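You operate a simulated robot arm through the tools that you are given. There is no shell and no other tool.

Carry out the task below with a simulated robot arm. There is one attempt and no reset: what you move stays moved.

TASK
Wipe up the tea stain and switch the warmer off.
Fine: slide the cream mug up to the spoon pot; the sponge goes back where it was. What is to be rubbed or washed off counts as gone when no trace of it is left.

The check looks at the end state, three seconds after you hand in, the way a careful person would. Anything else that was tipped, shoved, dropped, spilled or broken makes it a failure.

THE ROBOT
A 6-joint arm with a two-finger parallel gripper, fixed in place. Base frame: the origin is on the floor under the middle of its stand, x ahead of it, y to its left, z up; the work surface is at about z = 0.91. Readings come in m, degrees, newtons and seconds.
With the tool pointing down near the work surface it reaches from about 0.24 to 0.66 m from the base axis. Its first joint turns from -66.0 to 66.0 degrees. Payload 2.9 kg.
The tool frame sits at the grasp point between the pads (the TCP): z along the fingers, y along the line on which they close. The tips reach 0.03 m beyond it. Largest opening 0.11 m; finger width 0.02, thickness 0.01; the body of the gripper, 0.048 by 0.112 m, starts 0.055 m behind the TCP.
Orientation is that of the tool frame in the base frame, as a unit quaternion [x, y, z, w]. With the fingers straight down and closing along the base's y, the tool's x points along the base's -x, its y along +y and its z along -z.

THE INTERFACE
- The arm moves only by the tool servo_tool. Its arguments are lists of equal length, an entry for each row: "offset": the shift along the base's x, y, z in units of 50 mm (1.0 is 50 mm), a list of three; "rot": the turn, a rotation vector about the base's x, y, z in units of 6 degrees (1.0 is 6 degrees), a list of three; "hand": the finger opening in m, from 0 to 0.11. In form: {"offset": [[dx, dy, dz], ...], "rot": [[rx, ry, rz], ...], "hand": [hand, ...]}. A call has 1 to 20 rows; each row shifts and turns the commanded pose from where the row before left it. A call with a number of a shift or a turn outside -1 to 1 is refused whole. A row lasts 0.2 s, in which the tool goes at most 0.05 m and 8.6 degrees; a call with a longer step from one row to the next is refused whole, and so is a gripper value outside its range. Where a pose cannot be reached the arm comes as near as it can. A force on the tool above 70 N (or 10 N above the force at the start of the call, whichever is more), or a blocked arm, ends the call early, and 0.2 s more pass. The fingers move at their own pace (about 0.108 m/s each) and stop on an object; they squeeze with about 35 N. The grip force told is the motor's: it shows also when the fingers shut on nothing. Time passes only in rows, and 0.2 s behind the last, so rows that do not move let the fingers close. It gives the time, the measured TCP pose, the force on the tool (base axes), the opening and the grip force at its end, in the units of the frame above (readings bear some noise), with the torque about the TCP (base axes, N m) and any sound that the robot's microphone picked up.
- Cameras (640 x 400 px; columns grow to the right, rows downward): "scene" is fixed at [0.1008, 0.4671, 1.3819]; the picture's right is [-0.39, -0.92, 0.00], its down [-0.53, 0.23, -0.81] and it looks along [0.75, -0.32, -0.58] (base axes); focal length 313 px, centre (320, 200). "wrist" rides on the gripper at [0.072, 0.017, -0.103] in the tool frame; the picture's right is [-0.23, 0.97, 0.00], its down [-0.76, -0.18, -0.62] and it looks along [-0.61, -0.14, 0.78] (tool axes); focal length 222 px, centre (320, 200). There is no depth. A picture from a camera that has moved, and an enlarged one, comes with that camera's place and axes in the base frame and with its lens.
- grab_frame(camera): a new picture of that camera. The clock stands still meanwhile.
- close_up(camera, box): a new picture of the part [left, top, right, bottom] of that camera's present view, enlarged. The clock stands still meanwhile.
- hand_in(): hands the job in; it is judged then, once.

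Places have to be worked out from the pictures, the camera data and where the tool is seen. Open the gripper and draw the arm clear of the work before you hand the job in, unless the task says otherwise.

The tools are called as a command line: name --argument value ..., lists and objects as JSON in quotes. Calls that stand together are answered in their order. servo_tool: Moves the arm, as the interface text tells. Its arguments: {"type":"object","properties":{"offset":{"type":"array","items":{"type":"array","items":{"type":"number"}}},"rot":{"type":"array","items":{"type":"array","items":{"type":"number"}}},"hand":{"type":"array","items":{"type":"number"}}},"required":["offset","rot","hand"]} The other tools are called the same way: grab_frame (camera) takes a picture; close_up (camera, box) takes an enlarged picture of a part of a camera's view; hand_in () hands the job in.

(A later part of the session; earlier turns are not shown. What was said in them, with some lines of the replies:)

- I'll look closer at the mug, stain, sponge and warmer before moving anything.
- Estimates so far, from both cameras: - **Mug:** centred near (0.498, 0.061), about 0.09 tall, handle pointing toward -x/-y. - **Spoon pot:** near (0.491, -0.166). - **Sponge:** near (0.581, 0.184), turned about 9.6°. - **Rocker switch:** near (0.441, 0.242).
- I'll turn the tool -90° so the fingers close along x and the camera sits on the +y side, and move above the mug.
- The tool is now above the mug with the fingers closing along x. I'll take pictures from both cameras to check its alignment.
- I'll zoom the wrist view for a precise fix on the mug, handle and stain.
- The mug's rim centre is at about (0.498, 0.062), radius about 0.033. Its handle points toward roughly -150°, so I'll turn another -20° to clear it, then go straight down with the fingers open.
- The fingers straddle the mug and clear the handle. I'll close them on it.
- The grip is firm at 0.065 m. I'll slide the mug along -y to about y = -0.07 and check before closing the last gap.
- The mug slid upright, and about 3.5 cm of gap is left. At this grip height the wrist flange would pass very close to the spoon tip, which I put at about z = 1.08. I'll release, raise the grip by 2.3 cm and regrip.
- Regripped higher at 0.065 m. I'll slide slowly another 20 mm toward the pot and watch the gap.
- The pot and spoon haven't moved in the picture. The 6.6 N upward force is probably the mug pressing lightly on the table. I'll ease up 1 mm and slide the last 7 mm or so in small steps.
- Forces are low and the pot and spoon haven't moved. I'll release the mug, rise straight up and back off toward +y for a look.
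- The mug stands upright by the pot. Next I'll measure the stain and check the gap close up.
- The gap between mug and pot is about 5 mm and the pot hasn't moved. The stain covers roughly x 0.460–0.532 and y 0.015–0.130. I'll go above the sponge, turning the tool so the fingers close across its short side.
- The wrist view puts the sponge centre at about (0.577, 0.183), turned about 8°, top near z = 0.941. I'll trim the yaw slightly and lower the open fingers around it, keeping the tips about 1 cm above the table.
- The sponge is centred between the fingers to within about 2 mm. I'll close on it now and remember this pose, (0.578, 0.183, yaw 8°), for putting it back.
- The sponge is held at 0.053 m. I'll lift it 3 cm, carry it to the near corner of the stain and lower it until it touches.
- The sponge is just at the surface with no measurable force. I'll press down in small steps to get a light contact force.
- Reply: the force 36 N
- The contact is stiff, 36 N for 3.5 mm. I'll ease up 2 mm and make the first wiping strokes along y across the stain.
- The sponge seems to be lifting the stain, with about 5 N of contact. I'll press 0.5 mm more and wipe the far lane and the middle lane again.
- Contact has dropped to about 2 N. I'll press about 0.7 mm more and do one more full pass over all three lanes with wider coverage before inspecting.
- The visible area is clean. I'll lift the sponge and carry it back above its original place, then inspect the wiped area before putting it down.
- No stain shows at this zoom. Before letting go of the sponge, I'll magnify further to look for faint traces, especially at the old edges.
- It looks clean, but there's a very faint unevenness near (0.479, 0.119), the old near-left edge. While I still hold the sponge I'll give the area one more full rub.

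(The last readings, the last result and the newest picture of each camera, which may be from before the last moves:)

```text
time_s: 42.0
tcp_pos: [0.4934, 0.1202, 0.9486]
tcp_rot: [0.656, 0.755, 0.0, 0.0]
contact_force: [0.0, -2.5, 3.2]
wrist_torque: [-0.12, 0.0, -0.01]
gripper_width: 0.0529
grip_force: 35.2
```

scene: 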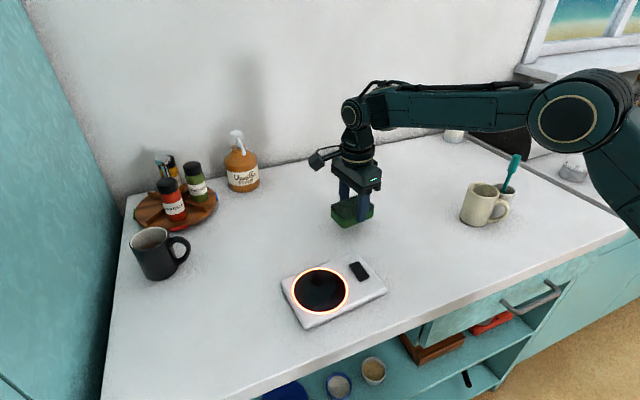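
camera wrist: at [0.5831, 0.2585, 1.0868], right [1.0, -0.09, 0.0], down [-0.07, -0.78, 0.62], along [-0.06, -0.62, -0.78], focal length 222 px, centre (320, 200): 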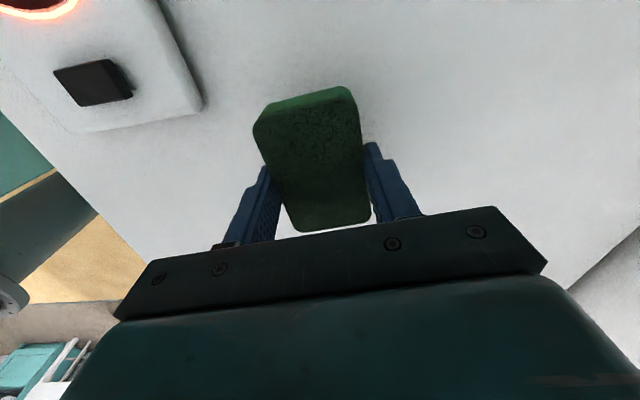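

Contact is 3 N. I'll press slightly more and finish with the far lane and cross strokes along x.

servo_tool --offset '[[0.25, 0, -0.01], [0.25, 0, 0], [0, -0.34, 0], [0, -0.34, 0], [0, -0.34, 0], [0, -0.34, 0], [0, -0.34, 0], [-0.34, 0, 0], [-0.33, 0, 0], [-0.33, 0, 0], [0, 0.4, 0], [0, 0.4, 0], [0.33, 0, 0], [0.33, 0, 0], [0.34, 0, 0], [0, 0.45, 0], [0, 0.45, 0], [-0.34, 0, 0], [-0.33, 0, 0], [-0.33, 0, 0]]' --rot '[[0, 0, 0], [0, 0, 0], [0, 0, 0], [0, 0, 0], [0, 0, 0], [0, 0, 0], [0, 0, 0], [0, 0, 0], [0, 0, 0], [0, 0, 0], [0, 0, 0], [0, 0, 0], [0, 0, 0], [0, 0, 0], [0, 0, 0], [0, 0, 0], [0, 0, 0], [0, 0, 0], [0, 0, 0], [0, 0, 0]]' --hand '[0.03, 0.03, 0.03, 0.03, 0.03, 0.03, 0.03, 0.03, 0.03, 0.03, 0.03, 0.03, 0.03, 0.03, 0.03, 0.03, 0.03, 0.03, 0.03, 0.03]'

```text
time_s: 46.2
tcp_pos: [0.4684, 0.1188, 0.9477]
tcp_rot: [0.656, 0.755, 0.001, 0.0]
contact_force: [7.1, 0.4, 8.7]
wrist_torque: [0.06, -0.25, -0.01]
gripper_width: 0.0529
grip_force: 35.1
```

The wiping is finished. I'll lift, carry the sponge back to its original pose and lower it gently to just above the surface.

servo_tool --offset '[[0, 0, 0.3], [0, 0, 0.4], [0.4268, 0.252, 0], [0.4268, 0.252, 0], [0.4268, 0.252, 0], [0.4268, 0.252, 0], [0.4268, 0.252, 0], [0, 0, 0], [0, 0, -0.3], [0, 0, -0.2], [0, 0, -0.13], [0, 0, 0]]' --rot '[[0, 0, 0], [0, 0, 0], [0, 0, 0], [0, 0, 0], [0, 0, 0], [0, 0, 0], [0, 0, 0], [0, 0, 0], [0, 0, 0], [0, 0, 0], [0, 0, 0], [0, 0, 0]]' --hand '[0.03, 0.03, 0.03, 0.03, 0.03, 0.03, 0.03, 0.03, 0.03, 0.03, 0.03, 0.03]'

close_up --camera "scene" --box '[310, 190, 400, 260]'

close_up --camera "scene" --box '[370, 195, 470, 270]'

```text
time_s: 48.8
tcp_pos: [0.5763, 0.1829, 0.9533]
tcp_rot: [0.656, 0.754, 0.0, 0.001]
contact_force: [-0.2, -0.5, 0.7]
wrist_torque: [0.02, 0.0, 0.01]
gripper_width: 0.0529
grip_force: 34.5
```

```text
5.71 times, centred on (355, 225) of scene
camera zoom: at [0.1008, 0.4671, 1.3819], right [-0.39, -0.92, 0.0], down [-0.53, 0.23, -0.81], along [0.75, -0.32, -0.58], focal length 1787 px, centre (120, 57)
```

zoom: 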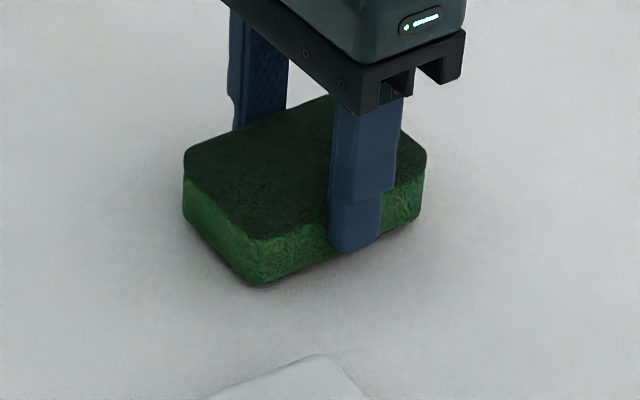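

```text
5.33 times, centred on (420, 232) of scene
camera zoom: at [0.1008, 0.4671, 1.3819], right [-0.39, -0.92, 0.0], down [-0.53, 0.23, -0.81], along [0.75, -0.32, -0.58], focal length 1668 px, centre (-213, 27)
```

zoom: 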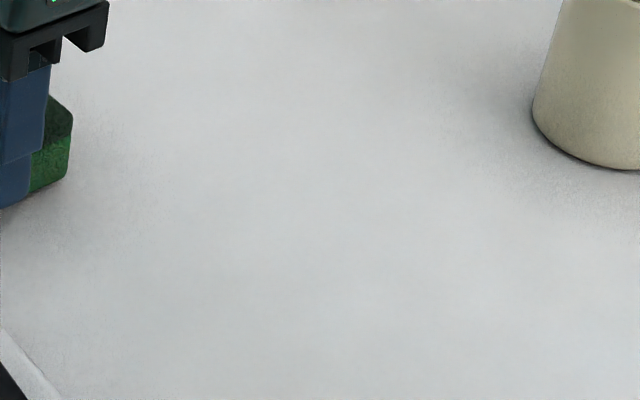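

The sponge outline matches its original picture position and is about 3 mm above the surface. I'll lower it the last bit, release and rise.

servo_tool --offset '[[0, 0, -0.03], [0, 0, -0.03], [0, 0, 0], [0, 0, 0], [0, 0, 0], [0, 0, 0.3], [0, 0, 0.5], [0, 0, 0.6], [0, 0, 0.6], [0, 0, 0.6], [0, 0, 0]]' --rot '[[0, 0, 0], [0, 0, 0], [0, 0, 0], [0, 0, 0], [0, 0, 0], [0, 0, 0], [0, 0, 0], [0, 0, 0], [0, 0, 0], [0, 0, 0], [0, 0, 0]]' --hand '[0.03, 0.03, 0.03, 0.085, 0.085, 0.085, 0.085, 0.085, 0.085, 0.085, 0.085]'

close_up --camera "scene" --box '[310, 190, 400, 260]'

grab_frame --camera "wrist"

```text
time_s: 51.2
tcp_pos: [0.5782, 0.1845, 1.0811]
tcp_rot: [0.656, 0.755, 0.0, 0.0]
contact_force: [0.6, -0.5, -0.9]
wrist_torque: [-0.01, 0.02, 0.0]
gripper_width: 0.085
grip_force: 0.0
```

```text
5.71 times, centred on (355, 225) of scene
camera zoom: at [0.1008, 0.4671, 1.3819], right [-0.39, -0.92, 0.0], down [-0.53, 0.23, -0.81], along [0.75, -0.32, -0.58], focal length 1787 px, centre (120, 57)
```

zoom: 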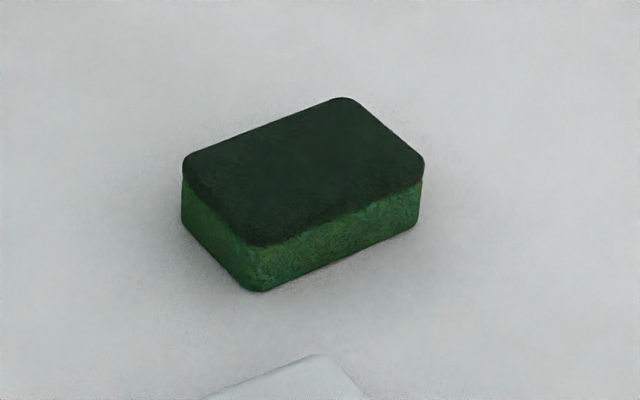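

```text
taken
camera wrist: at [0.5834, 0.2588, 1.183], right [1.0, -0.09, 0.0], down [-0.07, -0.78, 0.62], along [-0.06, -0.62, -0.78], focal length 222 px, centre (320, 200)
```

wrist: 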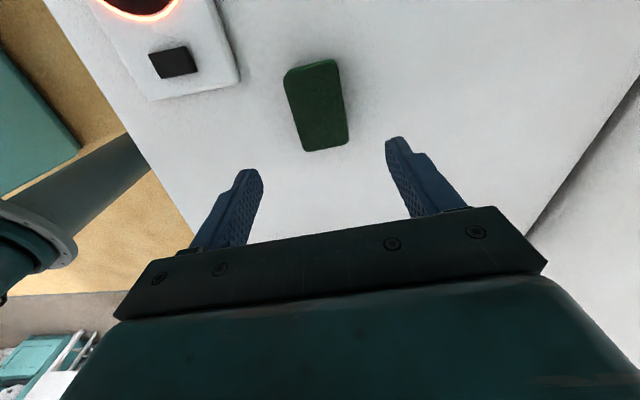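

The sponge is back exactly where it was. Next I'll look closely at the warmer's switch to see how it works.

close_up --camera "scene" --box '[330, 245, 390, 295]'

close_up --camera "wrist" --box '[130, 30, 220, 100]'

```text
8.00 times, centred on (360, 270) of scene
camera zoom: at [0.1008, 0.4671, 1.3819], right [-0.39, -0.92, 0.0], down [-0.53, 0.23, -0.81], along [0.75, -0.32, -0.58], focal length 2502 px, centre (0, -360)
```

zoom: 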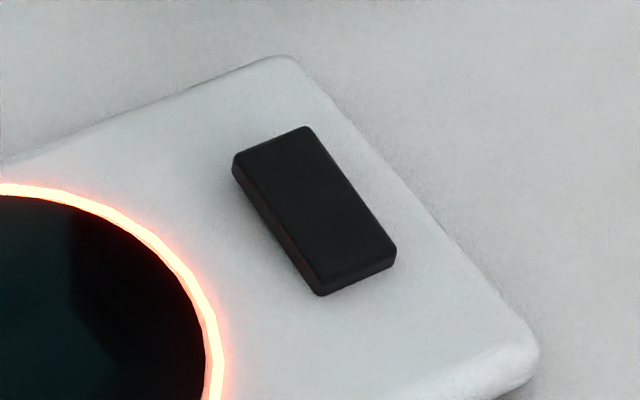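

```text
5.71 times, centred on (175, 65) of wrist
camera zoom: at [0.5834, 0.2588, 1.183], right [1.0, -0.09, 0.0], down [-0.07, -0.78, 0.62], along [-0.06, -0.62, -0.78], focal length 1269 px, centre (1149, 971)
```

zoom: 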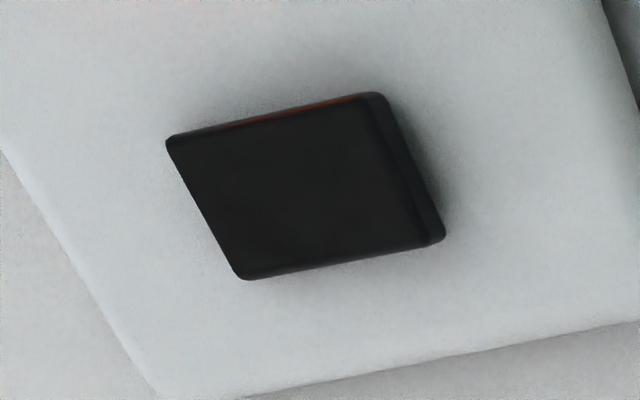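

The switch looks like a black rocker, about 4.5 cm along x and centred near (0.441, 0.241), but its tilt isn't clear from here. I'll close the fingers and hover above it for a closer look.

servo_tool --offset '[[-0.3, 0.128, 0], [-0.484, 0.2, -0.2], [-0.484, 0.2, -0.2], [-0.484, 0.2, -0.2], [-0.484, 0.2, -0.2], [-0.484, 0.212, -0.2], [0, 0, 0], [0, 0, 0]]' --rot '[[0, 0, 0], [0, 0, 0], [0, 0, 0], [0, 0, 0], [0, 0, 0], [0, 0, 0], [0, 0, 0], [0, 0, 0]]' --hand '[0.06, 0.03, 0.0, 0.0, 0.0, 0.0, 0.0, 0.0]'

grab_frame --camera "wrist"

close_up --camera "wrist" --box '[240, 60, 400, 180]'

grab_frame --camera "scene"

```text
time_s: 53.0
tcp_pos: [0.4411, 0.2389, 1.0291]
tcp_rot: [0.656, 0.754, -0.001, 0.0]
contact_force: [0.1, -0.6, 0.2]
wrist_torque: [-0.01, -0.01, 0.03]
gripper_width: 0.0
grip_force: 35.2
```

```text
taken
camera wrist: at [0.4455, 0.3145, 1.1317], right [1.0, -0.09, 0.0], down [-0.07, -0.78, 0.62], along [-0.06, -0.62, -0.78], focal length 222 px, centre (320, 200)
```

wrist: 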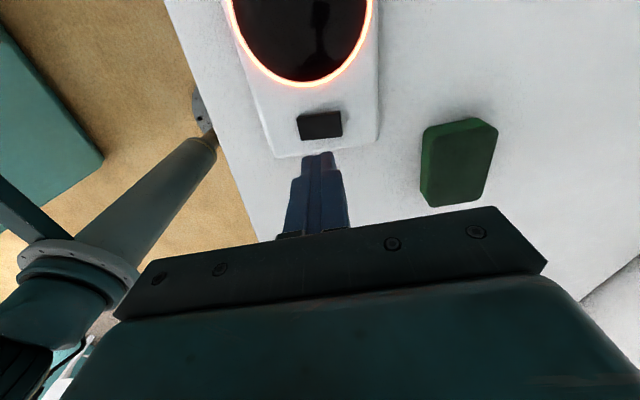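

```text
3.33 times, centred on (320, 120) of wrist
camera zoom: at [0.4455, 0.3145, 1.1317], right [1.0, -0.09, 0.0], down [-0.07, -0.78, 0.62], along [-0.06, -0.62, -0.78], focal length 740 px, centre (320, 467)
```

zoom: 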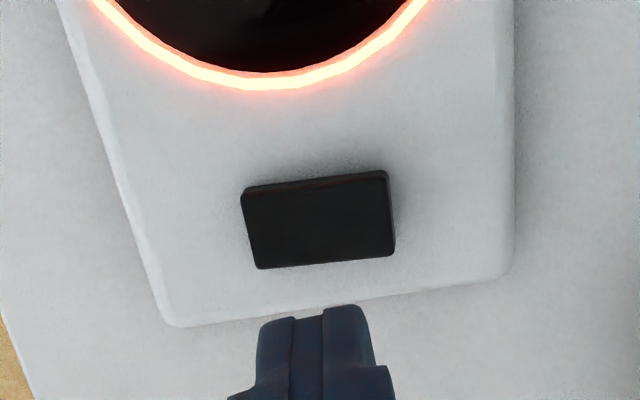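

```text
taken
```

scene: 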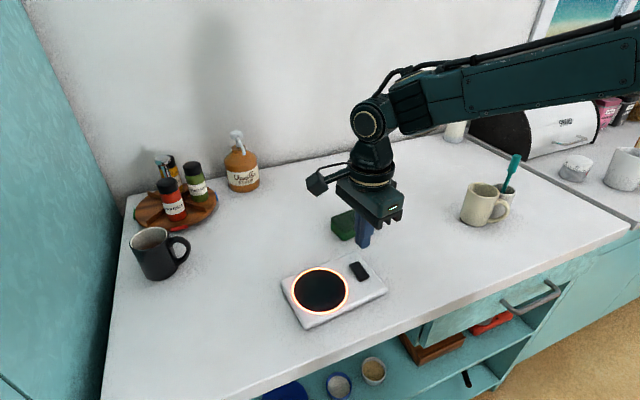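

Triangulating the rocker's corners puts its +x end at about z = 0.942 and its -x end at about 0.937. So the raised +x end is the one to press. I'll move the closed fingertips over (0.453, 0.240) and lower them to just above it.

servo_tool --offset '[[0.254, 0, 0], [0, 0, -0.4], [0, 0, -0.4], [0, 0, -0.2], [0, 0, -0.06], [0, 0, 0]]' --rot '[[0, 0, 0], [0, 0, 0], [0, 0, 0], [0, 0, 0], [0, 0, 0], [0, 0, 0]]' --hand '[0.0, 0.0, 0.0, 0.0, 0.0, 0.0]'

close_up --camera "scene" --box '[300, 210, 420, 300]'

close_up --camera "wrist" --box '[240, 60, 400, 180]'

```text
time_s: 54.4
tcp_pos: [0.4532, 0.2402, 0.9751]
tcp_rot: [0.656, 0.754, -0.001, 0.0]
contact_force: [0.8, -0.9, -0.2]
wrist_torque: [0.03, 0.0, -0.02]
gripper_width: 0.0
grip_force: 35.4
```

```text
4.44 times, centred on (360, 255) of scene
camera zoom: at [0.1008, 0.4671, 1.3819], right [-0.39, -0.92, 0.0], down [-0.53, 0.23, -0.81], along [0.75, -0.32, -0.58], focal length 1390 px, centre (142, -44)
```

zoom: 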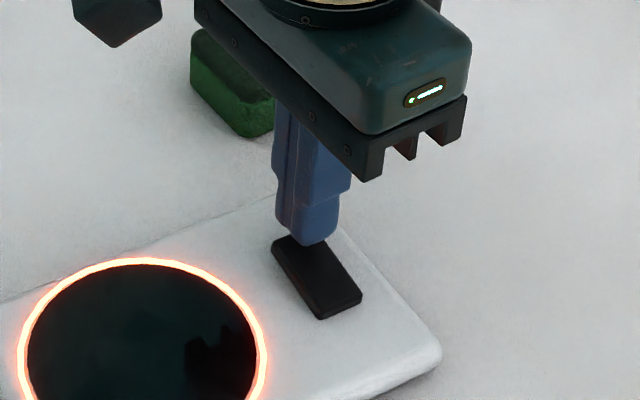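

```text
3.33 times, centred on (320, 120) of wrist
camera zoom: at [0.4582, 0.3146, 1.0783], right [1.0, -0.09, 0.0], down [-0.07, -0.78, 0.62], along [-0.06, -0.62, -0.78], focal length 740 px, centre (320, 467)
```

zoom: 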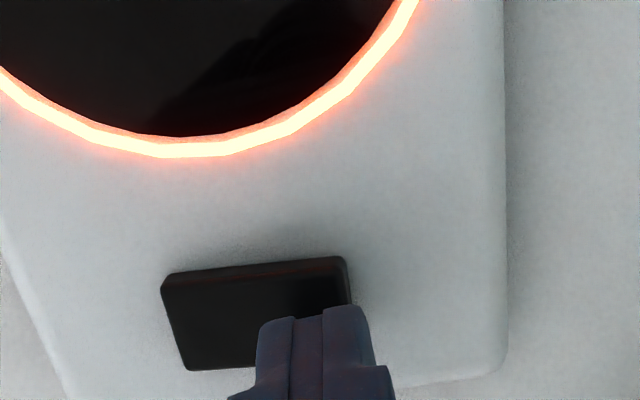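

The closer view shows the rocker's side face getting thicker toward +x, so that end is raised, and the fingertips are right above it. I'll press down in 1 mm steps.

servo_tool --offset '[[0, 0, -0.02], [0, 0, -0.02], [0, 0, -0.02], [0, 0, -0.02], [0, 0, -0.02], [0, 0, -0.02]]' --rot '[[0, 0, 0], [0, 0, 0], [0, 0, 0], [0, 0, 0], [0, 0, 0], [0, 0, 0]]' --hand '[0.0, 0.0, 0.0, 0.0, 0.0, 0.0]'

close_up --camera "scene" --box '[270, 220, 410, 330]'

```text
time_s: 55.8
tcp_pos: [0.4523, 0.2407, 0.9704]
tcp_rot: [0.656, 0.755, 0.0, -0.001]
contact_force: [-0.1, 0.5, -0.2]
wrist_torque: [-0.01, -0.01, -0.01]
gripper_width: 0.0
grip_force: 34.6
```

```text
3.64 times, centred on (340, 275) of scene
camera zoom: at [0.1008, 0.4671, 1.3819], right [-0.39, -0.92, 0.0], down [-0.53, 0.23, -0.81], along [0.75, -0.32, -0.58], focal length 1137 px, centre (247, -73)
```

zoom: 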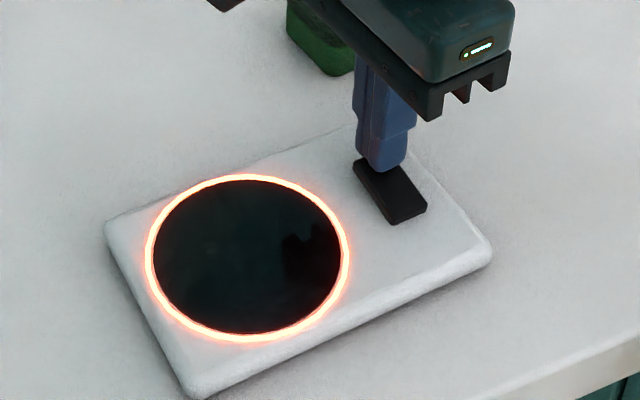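

No contact yet, with the tips at about z = 0.940. I'll keep pressing in 1 mm steps.

servo_tool --offset '[[0, 0, -0.02], [0, 0, -0.02], [0, 0, -0.02], [0, 0, -0.02], [0, 0, -0.02]]' --rot '[[0, 0, 0], [0, 0, 0], [0, 0, 0], [0, 0, 0], [0, 0, 0]]' --hand '[0.0, 0.0, 0.0, 0.0, 0.0]'

close_up --camera "scene" --box '[270, 220, 410, 330]'

```text
time_s: 57.0
tcp_pos: [0.4546, 0.24, 0.9664]
tcp_rot: [0.656, 0.755, 0.001, 0.001]
contact_force: [-0.4, -3.6, 17.0]
wrist_torque: [-0.14, 0.2, 0.04]
gripper_width: 0.0
grip_force: 34.6
heard: click
```

```text
3.64 times, centred on (340, 275) of scene
camera zoom: at [0.1006, 0.4669, 1.382], right [-0.39, -0.92, 0.0], down [-0.53, 0.23, -0.81], along [0.75, -0.32, -0.58], focal length 1137 px, centre (247, -73)
```

zoom: 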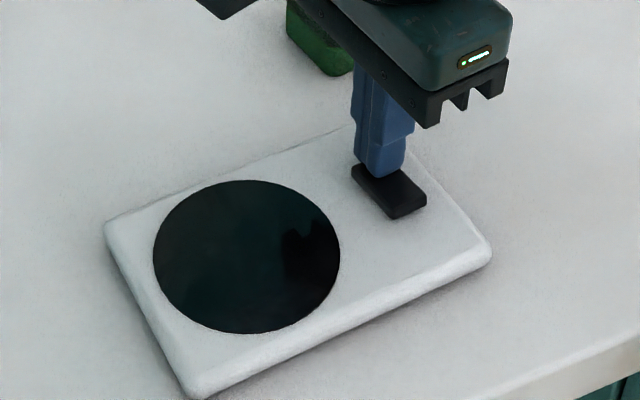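

The rocker clicked and the ring went dark, so the warmer is off and hasn't moved. I'll rise straight up, back the arm away from the work and open the gripper.

servo_tool --offset '[[0, 0, 0.2], [0, 0, 0.4], [0, 0, 0.6], [0, 0, 0.8], [0, 0, 0.8], [0, 0, 0.8], [0, 0, 0.8], [-0.2, -0.5, 0.4], [-0.2, -0.6, 0.2], [-0.2, -0.6, 0], [-0.2, -0.6, 0], [0, 0, 0], [0, 0, 0]]' --rot '[[0, 0, 0], [0, 0, 0], [0, 0, 0], [0, 0, 0], [0, 0, 0], [0, 0, 0], [0, 0, 0], [0, 0, 0], [0, 0, 0], [0, 0, 0], [0, 0, 0], [0, 0, 0], [0, 0, 0]]' --hand '[0.0, 0.0, 0.0, 0.0, 0.0, 0.05, 0.1, 0.1, 0.1, 0.1, 0.1, 0.1, 0.1]'

grab_frame --camera "scene"

grab_frame --camera "wrist"

close_up --camera "scene" --box '[280, 200, 460, 330]'

close_up --camera "scene" --box '[388, 220, 444, 256]'

close_up --camera "scene" --box '[440, 140, 540, 240]'

```text
time_s: 59.8
tcp_pos: [0.4132, 0.1253, 1.2137]
tcp_rot: [0.656, 0.754, 0.0, 0.001]
contact_force: [-0.3, -0.6, -0.4]
wrist_torque: [0.0, -0.02, -0.03]
gripper_width: 0.1004
grip_force: 0.2
```

```text
taken
```

scene: 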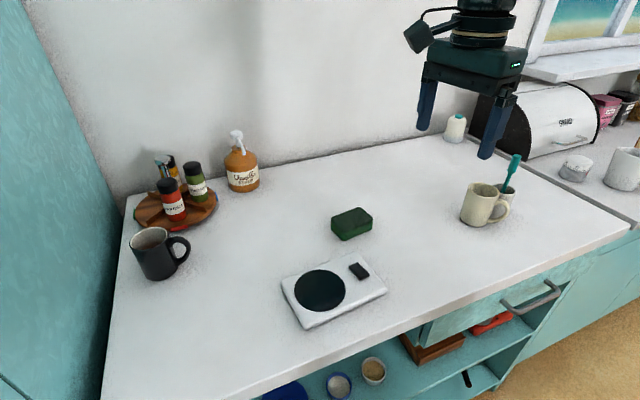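

```text
taken
camera wrist: at [0.4193, 0.1988, 1.3165], right [1.0, -0.09, 0.0], down [-0.07, -0.78, 0.62], along [-0.06, -0.62, -0.78], focal length 222 px, centre (320, 200)
```

wrist: 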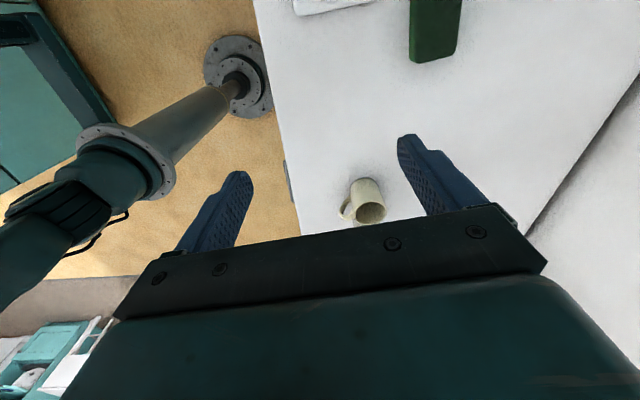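

```text
3.08 times, centred on (370, 265) of scene
camera zoom: at [0.1008, 0.4671, 1.3819], right [-0.39, -0.92, 0.0], down [-0.53, 0.23, -0.81], along [0.75, -0.32, -0.58], focal length 962 px, centre (166, 0)
```

zoom: 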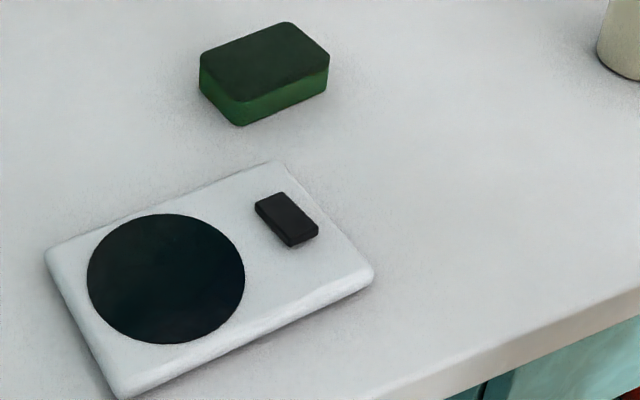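

```text
11.11 times, centred on (416, 238) of scene
camera zoom: at [0.1008, 0.4671, 1.3819], right [-0.39, -0.92, 0.0], down [-0.53, 0.23, -0.81], along [0.75, -0.32, -0.58], focal length 3475 px, centre (-747, -222)
```

zoom: 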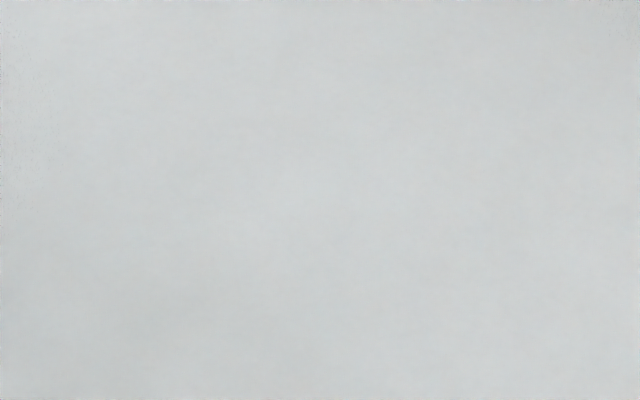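

```text
4.00 times, centred on (490, 190) of scene
camera zoom: at [0.1008, 0.4671, 1.3819], right [-0.39, -0.92, 0.0], down [-0.53, 0.23, -0.81], along [0.75, -0.32, -0.58], focal length 1251 px, centre (-360, 240)
```

zoom: 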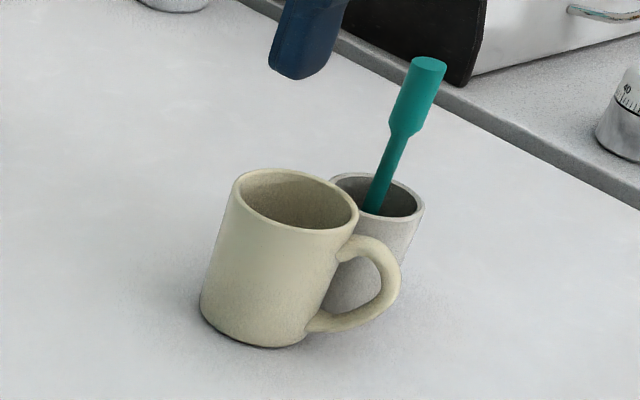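

The final pictures show each part done:
- **Stain:** no trace left.
- **Warmer:** ring dark, body not moved.
- **Sponge:** back in its original spot.
- **Mug:** upright about 5 mm from the spoon pot, with the pot and spoon undisturbed.

The gripper is open and the arm is clear, so I'm handing in.

hand_in

```text
The job is handed in.
```

The tea stain is wiped up, the warmer is off, and I've handed the job in; the tool only confirmed receipt, so I don't have the check's result.

- **Stain:** I wiped the whole area several times with the sponge. At the highest zoom, no trace was left.
- **Warmer:** I pressed the raised end of its rocker switch. It clicked, the glowing ring went dark, and the warmer didn't move.
- **Mug:** I slid the cream mug along the counter to about 5 mm from the spoon pot. It stands upright, and the pot and spoon didn't move.
- **Sponge:** It is back where it was, matching its original outline in the camera picture.

Nothing else was knocked or moved. I opened the gripper and drew the arm clear before handing in.
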